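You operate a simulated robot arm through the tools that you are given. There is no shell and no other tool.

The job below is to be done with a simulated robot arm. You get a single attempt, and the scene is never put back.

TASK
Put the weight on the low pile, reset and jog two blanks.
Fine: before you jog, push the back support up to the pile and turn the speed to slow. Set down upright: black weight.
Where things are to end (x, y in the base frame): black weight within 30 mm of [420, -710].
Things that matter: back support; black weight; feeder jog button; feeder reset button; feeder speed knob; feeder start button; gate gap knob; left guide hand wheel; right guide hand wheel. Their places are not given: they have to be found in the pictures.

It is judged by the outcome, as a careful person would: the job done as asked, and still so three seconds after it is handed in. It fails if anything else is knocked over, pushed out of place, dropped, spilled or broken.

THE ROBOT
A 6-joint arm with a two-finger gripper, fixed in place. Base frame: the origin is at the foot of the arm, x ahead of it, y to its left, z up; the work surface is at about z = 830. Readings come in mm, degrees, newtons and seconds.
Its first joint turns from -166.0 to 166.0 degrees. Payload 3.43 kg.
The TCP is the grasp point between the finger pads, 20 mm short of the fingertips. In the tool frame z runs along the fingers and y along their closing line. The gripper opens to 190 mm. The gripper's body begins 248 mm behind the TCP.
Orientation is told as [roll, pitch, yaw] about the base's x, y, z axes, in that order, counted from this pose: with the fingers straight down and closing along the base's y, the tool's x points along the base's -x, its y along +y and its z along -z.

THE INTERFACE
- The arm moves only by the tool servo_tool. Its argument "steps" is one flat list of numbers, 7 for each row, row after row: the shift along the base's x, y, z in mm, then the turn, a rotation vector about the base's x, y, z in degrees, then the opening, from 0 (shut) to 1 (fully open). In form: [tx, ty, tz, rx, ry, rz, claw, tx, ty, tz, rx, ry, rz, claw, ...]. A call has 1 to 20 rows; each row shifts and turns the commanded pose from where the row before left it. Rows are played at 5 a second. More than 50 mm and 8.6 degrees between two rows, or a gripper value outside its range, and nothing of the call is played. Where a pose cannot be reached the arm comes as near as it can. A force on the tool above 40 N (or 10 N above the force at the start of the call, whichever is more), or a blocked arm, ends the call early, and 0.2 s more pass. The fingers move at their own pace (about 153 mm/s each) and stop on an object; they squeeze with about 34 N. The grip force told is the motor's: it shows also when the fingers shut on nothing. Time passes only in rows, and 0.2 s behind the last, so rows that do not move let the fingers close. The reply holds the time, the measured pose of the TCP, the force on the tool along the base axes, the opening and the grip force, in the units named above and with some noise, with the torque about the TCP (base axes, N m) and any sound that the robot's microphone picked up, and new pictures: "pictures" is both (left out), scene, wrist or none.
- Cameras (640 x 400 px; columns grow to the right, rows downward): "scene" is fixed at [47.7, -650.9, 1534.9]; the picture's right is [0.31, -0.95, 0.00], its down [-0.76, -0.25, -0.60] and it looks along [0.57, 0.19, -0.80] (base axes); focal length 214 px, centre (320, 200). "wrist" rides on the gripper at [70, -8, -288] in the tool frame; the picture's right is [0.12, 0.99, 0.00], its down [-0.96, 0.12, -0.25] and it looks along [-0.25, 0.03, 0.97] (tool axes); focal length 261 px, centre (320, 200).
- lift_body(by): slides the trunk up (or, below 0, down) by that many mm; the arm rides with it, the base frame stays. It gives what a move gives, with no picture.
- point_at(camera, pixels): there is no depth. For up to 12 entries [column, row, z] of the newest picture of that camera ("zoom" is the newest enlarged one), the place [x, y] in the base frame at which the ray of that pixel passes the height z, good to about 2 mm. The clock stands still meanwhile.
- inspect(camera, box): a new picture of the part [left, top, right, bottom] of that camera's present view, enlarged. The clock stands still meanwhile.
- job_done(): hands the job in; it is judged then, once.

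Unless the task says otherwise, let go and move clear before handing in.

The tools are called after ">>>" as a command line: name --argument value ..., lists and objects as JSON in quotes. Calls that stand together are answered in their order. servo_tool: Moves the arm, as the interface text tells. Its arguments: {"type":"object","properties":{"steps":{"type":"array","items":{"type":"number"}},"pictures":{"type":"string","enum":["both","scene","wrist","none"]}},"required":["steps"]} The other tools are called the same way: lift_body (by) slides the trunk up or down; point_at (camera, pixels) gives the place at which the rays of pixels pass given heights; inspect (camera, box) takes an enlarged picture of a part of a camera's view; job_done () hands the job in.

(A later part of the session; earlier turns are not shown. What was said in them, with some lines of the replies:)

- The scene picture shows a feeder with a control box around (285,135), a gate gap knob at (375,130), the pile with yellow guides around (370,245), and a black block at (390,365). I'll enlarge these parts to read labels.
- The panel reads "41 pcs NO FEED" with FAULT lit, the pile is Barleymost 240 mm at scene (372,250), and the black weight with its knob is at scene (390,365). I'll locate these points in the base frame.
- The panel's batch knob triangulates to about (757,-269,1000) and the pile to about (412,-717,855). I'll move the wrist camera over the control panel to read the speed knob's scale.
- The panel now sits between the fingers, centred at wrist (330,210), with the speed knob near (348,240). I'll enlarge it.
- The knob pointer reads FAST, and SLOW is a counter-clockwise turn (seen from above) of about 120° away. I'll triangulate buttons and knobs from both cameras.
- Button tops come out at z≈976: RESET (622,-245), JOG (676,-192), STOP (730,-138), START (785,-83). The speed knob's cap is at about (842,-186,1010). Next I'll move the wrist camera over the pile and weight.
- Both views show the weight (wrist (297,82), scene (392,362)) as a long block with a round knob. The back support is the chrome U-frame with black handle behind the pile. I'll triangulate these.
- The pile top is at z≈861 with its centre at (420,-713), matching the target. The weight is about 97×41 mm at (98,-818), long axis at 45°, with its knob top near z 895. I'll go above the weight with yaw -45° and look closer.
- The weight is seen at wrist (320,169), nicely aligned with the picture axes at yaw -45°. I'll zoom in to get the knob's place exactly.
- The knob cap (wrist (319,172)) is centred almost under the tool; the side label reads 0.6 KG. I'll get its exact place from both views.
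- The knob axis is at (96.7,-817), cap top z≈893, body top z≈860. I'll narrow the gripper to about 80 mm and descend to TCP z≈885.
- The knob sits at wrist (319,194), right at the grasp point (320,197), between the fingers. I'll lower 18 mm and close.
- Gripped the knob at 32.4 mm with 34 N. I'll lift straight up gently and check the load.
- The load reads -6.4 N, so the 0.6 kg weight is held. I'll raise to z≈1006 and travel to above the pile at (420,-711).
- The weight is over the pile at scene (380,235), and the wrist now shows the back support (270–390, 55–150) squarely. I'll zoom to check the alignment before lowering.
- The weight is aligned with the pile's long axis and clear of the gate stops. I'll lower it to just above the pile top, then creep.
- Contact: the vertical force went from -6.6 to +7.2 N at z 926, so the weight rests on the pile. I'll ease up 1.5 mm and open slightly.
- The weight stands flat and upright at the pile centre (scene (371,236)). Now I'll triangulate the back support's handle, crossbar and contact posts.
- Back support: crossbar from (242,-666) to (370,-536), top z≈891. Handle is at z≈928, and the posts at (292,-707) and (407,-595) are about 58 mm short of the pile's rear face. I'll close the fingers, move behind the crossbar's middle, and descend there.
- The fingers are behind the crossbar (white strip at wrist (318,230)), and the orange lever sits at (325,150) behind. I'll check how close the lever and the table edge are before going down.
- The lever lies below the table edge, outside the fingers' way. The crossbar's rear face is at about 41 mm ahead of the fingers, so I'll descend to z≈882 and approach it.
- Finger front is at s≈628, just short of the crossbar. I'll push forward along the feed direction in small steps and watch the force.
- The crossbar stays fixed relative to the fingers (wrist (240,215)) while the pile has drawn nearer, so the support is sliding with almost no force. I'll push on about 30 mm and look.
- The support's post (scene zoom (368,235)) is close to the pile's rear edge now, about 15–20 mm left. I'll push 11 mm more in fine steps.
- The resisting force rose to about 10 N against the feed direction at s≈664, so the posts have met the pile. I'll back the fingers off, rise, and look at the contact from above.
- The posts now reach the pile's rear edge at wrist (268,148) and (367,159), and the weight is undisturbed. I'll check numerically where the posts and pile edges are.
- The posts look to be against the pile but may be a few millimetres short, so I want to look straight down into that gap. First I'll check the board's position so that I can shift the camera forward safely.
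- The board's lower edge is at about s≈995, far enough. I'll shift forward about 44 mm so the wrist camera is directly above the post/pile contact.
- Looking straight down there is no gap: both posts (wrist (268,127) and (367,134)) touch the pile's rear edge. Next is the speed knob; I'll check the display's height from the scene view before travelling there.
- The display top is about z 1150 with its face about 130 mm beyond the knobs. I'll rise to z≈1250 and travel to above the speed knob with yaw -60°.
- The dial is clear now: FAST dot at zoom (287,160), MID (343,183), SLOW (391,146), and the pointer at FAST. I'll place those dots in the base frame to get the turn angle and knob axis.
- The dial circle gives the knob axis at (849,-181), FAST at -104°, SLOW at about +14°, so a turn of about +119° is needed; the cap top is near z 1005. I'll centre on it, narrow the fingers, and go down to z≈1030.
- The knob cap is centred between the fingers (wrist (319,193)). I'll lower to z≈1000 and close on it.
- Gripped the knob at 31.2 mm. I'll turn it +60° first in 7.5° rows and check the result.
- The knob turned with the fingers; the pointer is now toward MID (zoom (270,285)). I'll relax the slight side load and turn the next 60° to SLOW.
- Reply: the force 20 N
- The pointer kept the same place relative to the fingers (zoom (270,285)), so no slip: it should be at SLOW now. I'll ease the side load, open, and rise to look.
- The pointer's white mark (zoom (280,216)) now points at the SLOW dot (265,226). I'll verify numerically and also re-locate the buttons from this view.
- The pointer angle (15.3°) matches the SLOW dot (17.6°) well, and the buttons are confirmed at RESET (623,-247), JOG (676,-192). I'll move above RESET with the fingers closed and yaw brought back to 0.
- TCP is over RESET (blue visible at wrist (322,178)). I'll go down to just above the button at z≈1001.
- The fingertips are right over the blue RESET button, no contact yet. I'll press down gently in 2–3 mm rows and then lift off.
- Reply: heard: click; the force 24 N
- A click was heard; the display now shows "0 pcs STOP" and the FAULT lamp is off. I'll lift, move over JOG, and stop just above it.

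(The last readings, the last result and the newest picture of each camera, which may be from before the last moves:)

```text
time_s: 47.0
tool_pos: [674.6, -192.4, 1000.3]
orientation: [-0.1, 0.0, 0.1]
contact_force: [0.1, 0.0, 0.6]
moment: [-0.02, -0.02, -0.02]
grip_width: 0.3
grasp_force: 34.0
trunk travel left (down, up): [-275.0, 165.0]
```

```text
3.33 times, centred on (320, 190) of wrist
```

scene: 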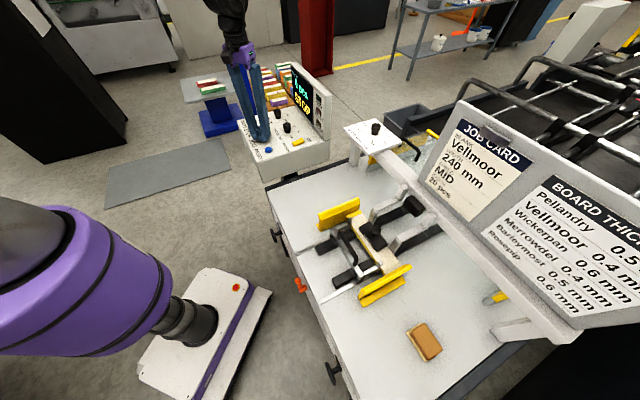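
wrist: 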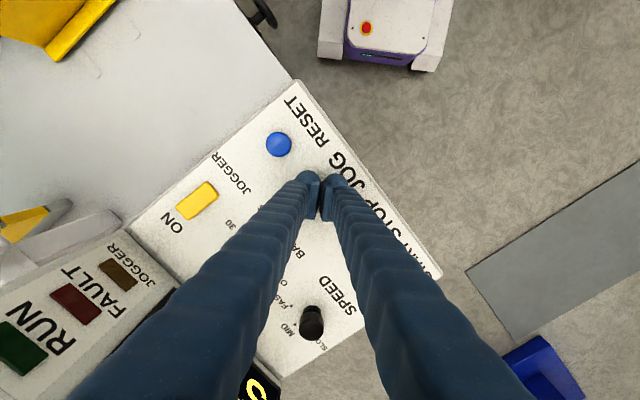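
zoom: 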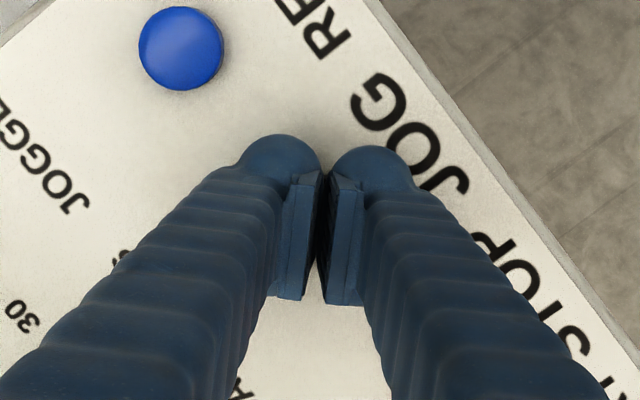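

Tips are centred over JOG with display "0 pcs STOP". I'll do one brief press and release.

>>> servo_tool --steps '[1, 0.4, -3, 0, 0, 0, 0, 0, 0, -3.5, 0, 0, 0, 0, 0, 0, -3, 0, 0, 0, 0, 0, 0, 9.5, 0, 0, 0, 0, 0, 0, 5, 0, 0, 0, 0, 0, 0, 0, 0, 0, 0, 0]' --pictures "both"

>>> inspect --camera "scene" --box '[235, 70, 335, 165]'

>>> inspect --camera "scene" --box '[310, 190, 420, 310]'

```text
time_s: 48.4
tool_pos: [675.5, -191.2, 1005.0]
orientation: [0.0, 0.1, 0.0]
contact_force: [0.8, 0.1, 1.0]
moment: [-0.03, 0.0, 0.01]
grip_width: 0.0
grasp_force: 34.3
trunk travel left (down, up): [-275.0, 165.0]
heard: click
```

scene: 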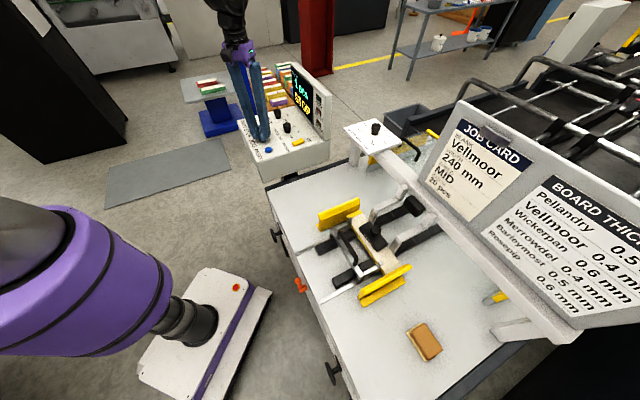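
wrist: 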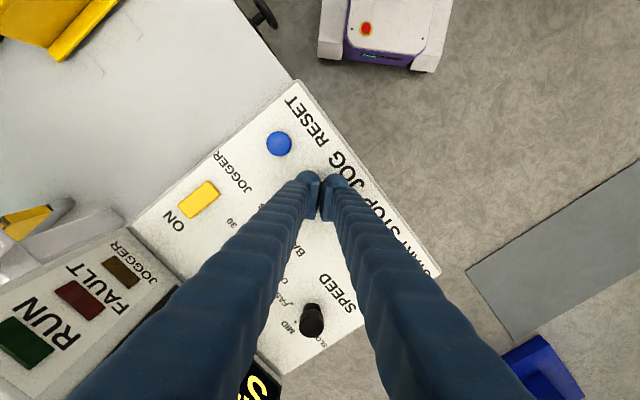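

```text
4.21 times, centred on (285, 118) of scene
```

zoom: 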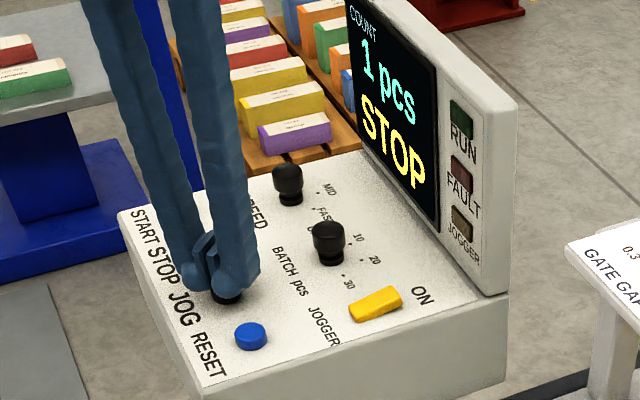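

```text
3.33 times, centred on (365, 250) of scene
```

zoom: 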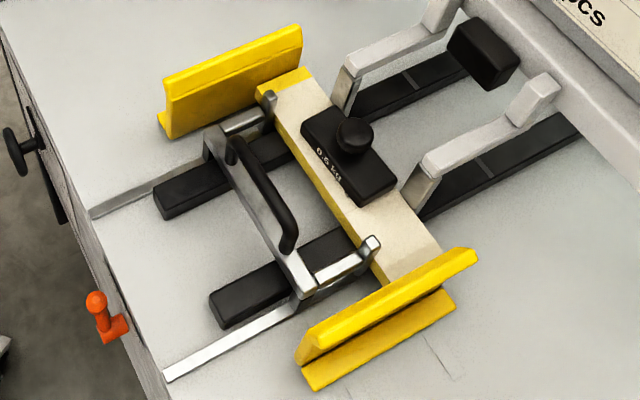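

The display counts "1 pcs", no fault, weight and support unchanged. After a short pause I'll press JOG a second time, briefly.

>>> servo_tool --steps '[0, 0, 0, 0, 0, 0, 0, 0, 0, 0, 0, 0, 0, 0, 0, 0, 0, 0, 0, 0, 0, 0, 0, -5, 0, 0, 0, 0, 0, 0, -3, 0, 0, 0, 0, 0, 0, -3.5, 0, 0, 0, 0, 0, 0, -3, 0, 0, 0, 0, 0, 0, 9.5, 0, 0, 0, 0, 0, 0, 10, 0, 0, 0, 0, 0, 0, 0, 0, 0, 0, 0]' --pictures "both"

>>> inspect --camera "scene" --box '[235, 70, 335, 165]'

```text
time_s: 50.6
tool_pos: [675.5, -191.8, 1009.8]
orientation: [0.0, 0.1, 0.0]
contact_force: [0.4, 0.2, -0.4]
moment: [0.02, 0.0, 0.0]
grip_width: 0.1
grasp_force: 34.3
trunk travel left (down, up): [-275.0, 165.0]
heard: click
```

scene: 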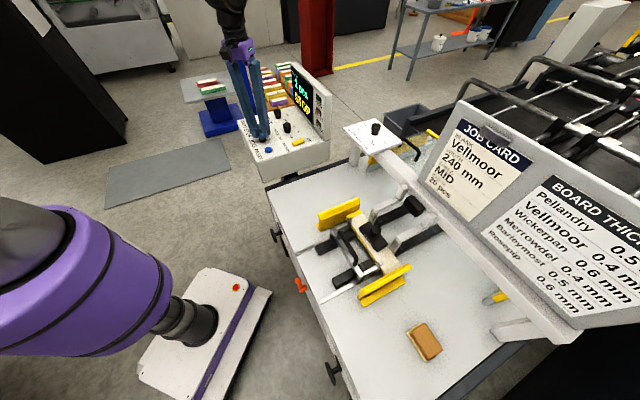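
wrist: 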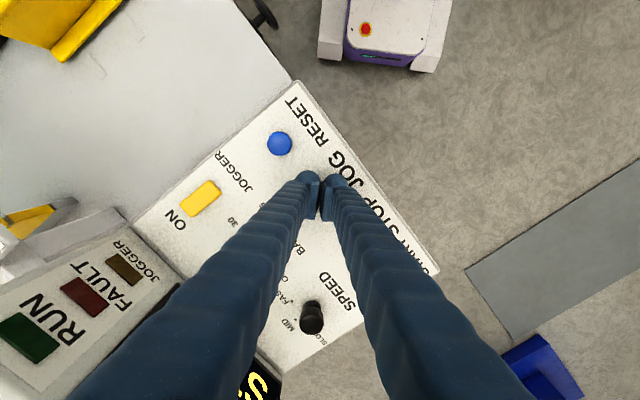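

```text
4.21 times, centred on (285, 118) of scene
```

zoom: 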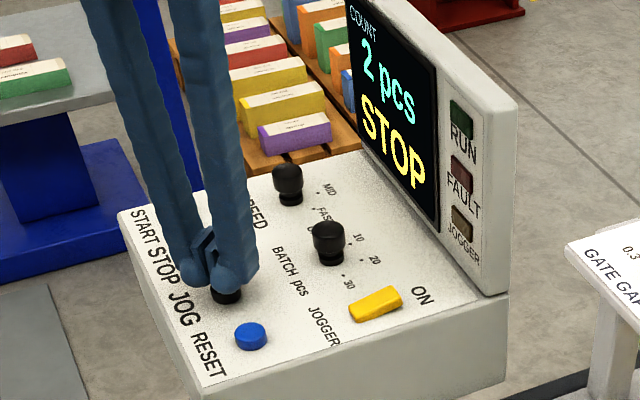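

The display reads "2 pcs STOP" with no fault. I'll rise clear and move back toward the middle to check the knob, weight and support a last time.

>>> servo_tool --steps '[0, 0, 45, 0, 0, 0, 0, 0, 0, 45, 0, 0, 0, 0, 0, 0, 45, 0, 0, 0, 0, 0, 0, 45, 0, 0, 0, 0, 0, 0, 45, 0, 0, 0, 0, -30, -36, 0, 0, 0, 0, 0.5, -30, -36, 0, 0, 0, 0, 1, -30, -36, 0, 0, 0, 0, 1, -30, -36, 0, 0, 0, 0, 1, -30, -36, 0, 0, 0, 0, 1, -30, -36, 0, 0, 0, 0, 1, -30, -36, 0, 0, 0, 0, 1, -30, -36, 0, 0, 0, 0, 1, -30, -36, 0, 0, 0, 0, 1, 0, 0, 0, 0, 0, 0, 1, 0, 0, 0, 0, 0, 0, 1]' --pictures "both"

>>> inspect --camera "wrist" --box '[160, 40, 420, 330]'

>>> inspect --camera "scene" --box '[310, 190, 420, 310]'

>>> inspect --camera "scene" --box '[235, 60, 345, 165]'

```text
time_s: 54.0
tool_pos: [405.7, -516.7, 1236.3]
orientation: [0.0, 0.0, 0.0]
contact_force: [0.0, 1.5, 0.7]
moment: [-0.1, -0.01, 0.0]
grip_width: 190.1
grasp_force: 0.1
trunk travel left (down, up): [-275.0, 165.0]
```

scene: 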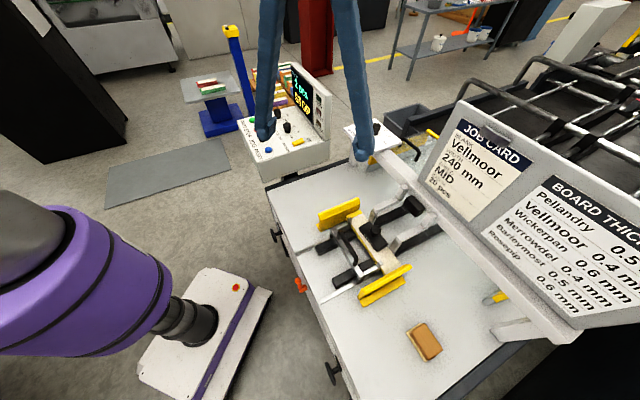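
wrist: 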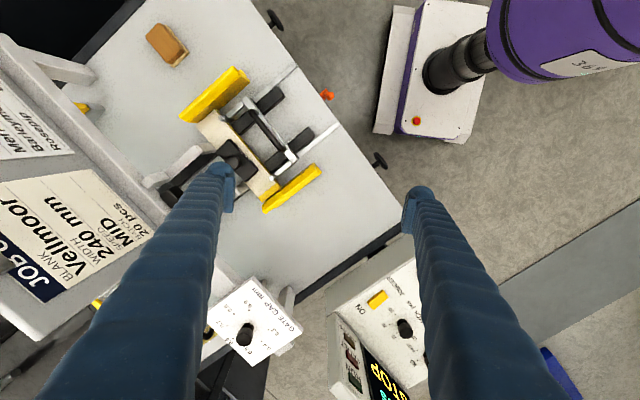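

```text
1.38 times, centred on (290, 185) of wrist
```

zoom: 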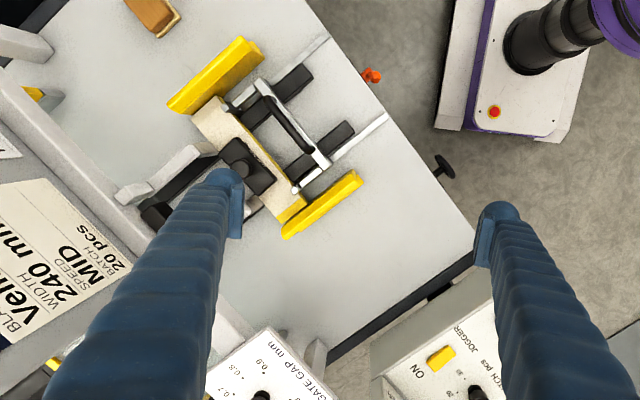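

```text
3.33 times, centred on (365, 250) of scene
```

zoom: 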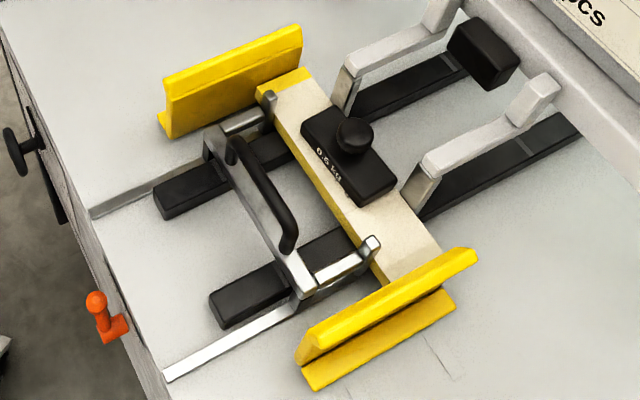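

```text
3.81 times, centred on (290, 112) of scene
```

zoom: 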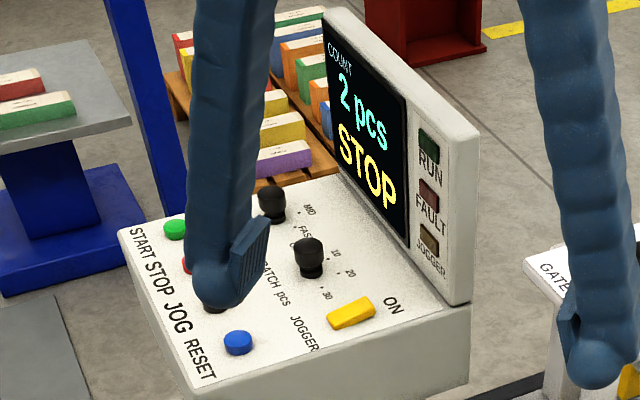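

All looks right: "2 pcs STOP" with no fault, speed at SLOW, the weight upright at about (421,-712), and the back support against the pile (scene zoom (270,100), (372,245)). The arm is clear with an empty gripper, so I hand the job in.

>>> job_done

```text
The job is handed in.
```

The job is done and handed in; I don't have the verdict on it. The last pictures and readings before hand-in showed:

- **Black weight:** it stands upright on the low pile at about (421, -712), within the 30 mm asked.
- **Back support:** I pushed it up until both posts met the pile's rear edge. Seen from straight above, there was no gap.
- **Speed:** the knob points at SLOW (it was at FAST). I set it before jogging.
- **Reset and jog:** reset cleared the NO FEED fault and set the count to 0. Two separate jog presses brought the display to "2 pcs STOP", and the fault lamp stayed off.

I didn't touch the START button, the gate gap knob or the guide hand wheels. Nothing else looked moved in the last pictures, and the arm was clear with the gripper empty.
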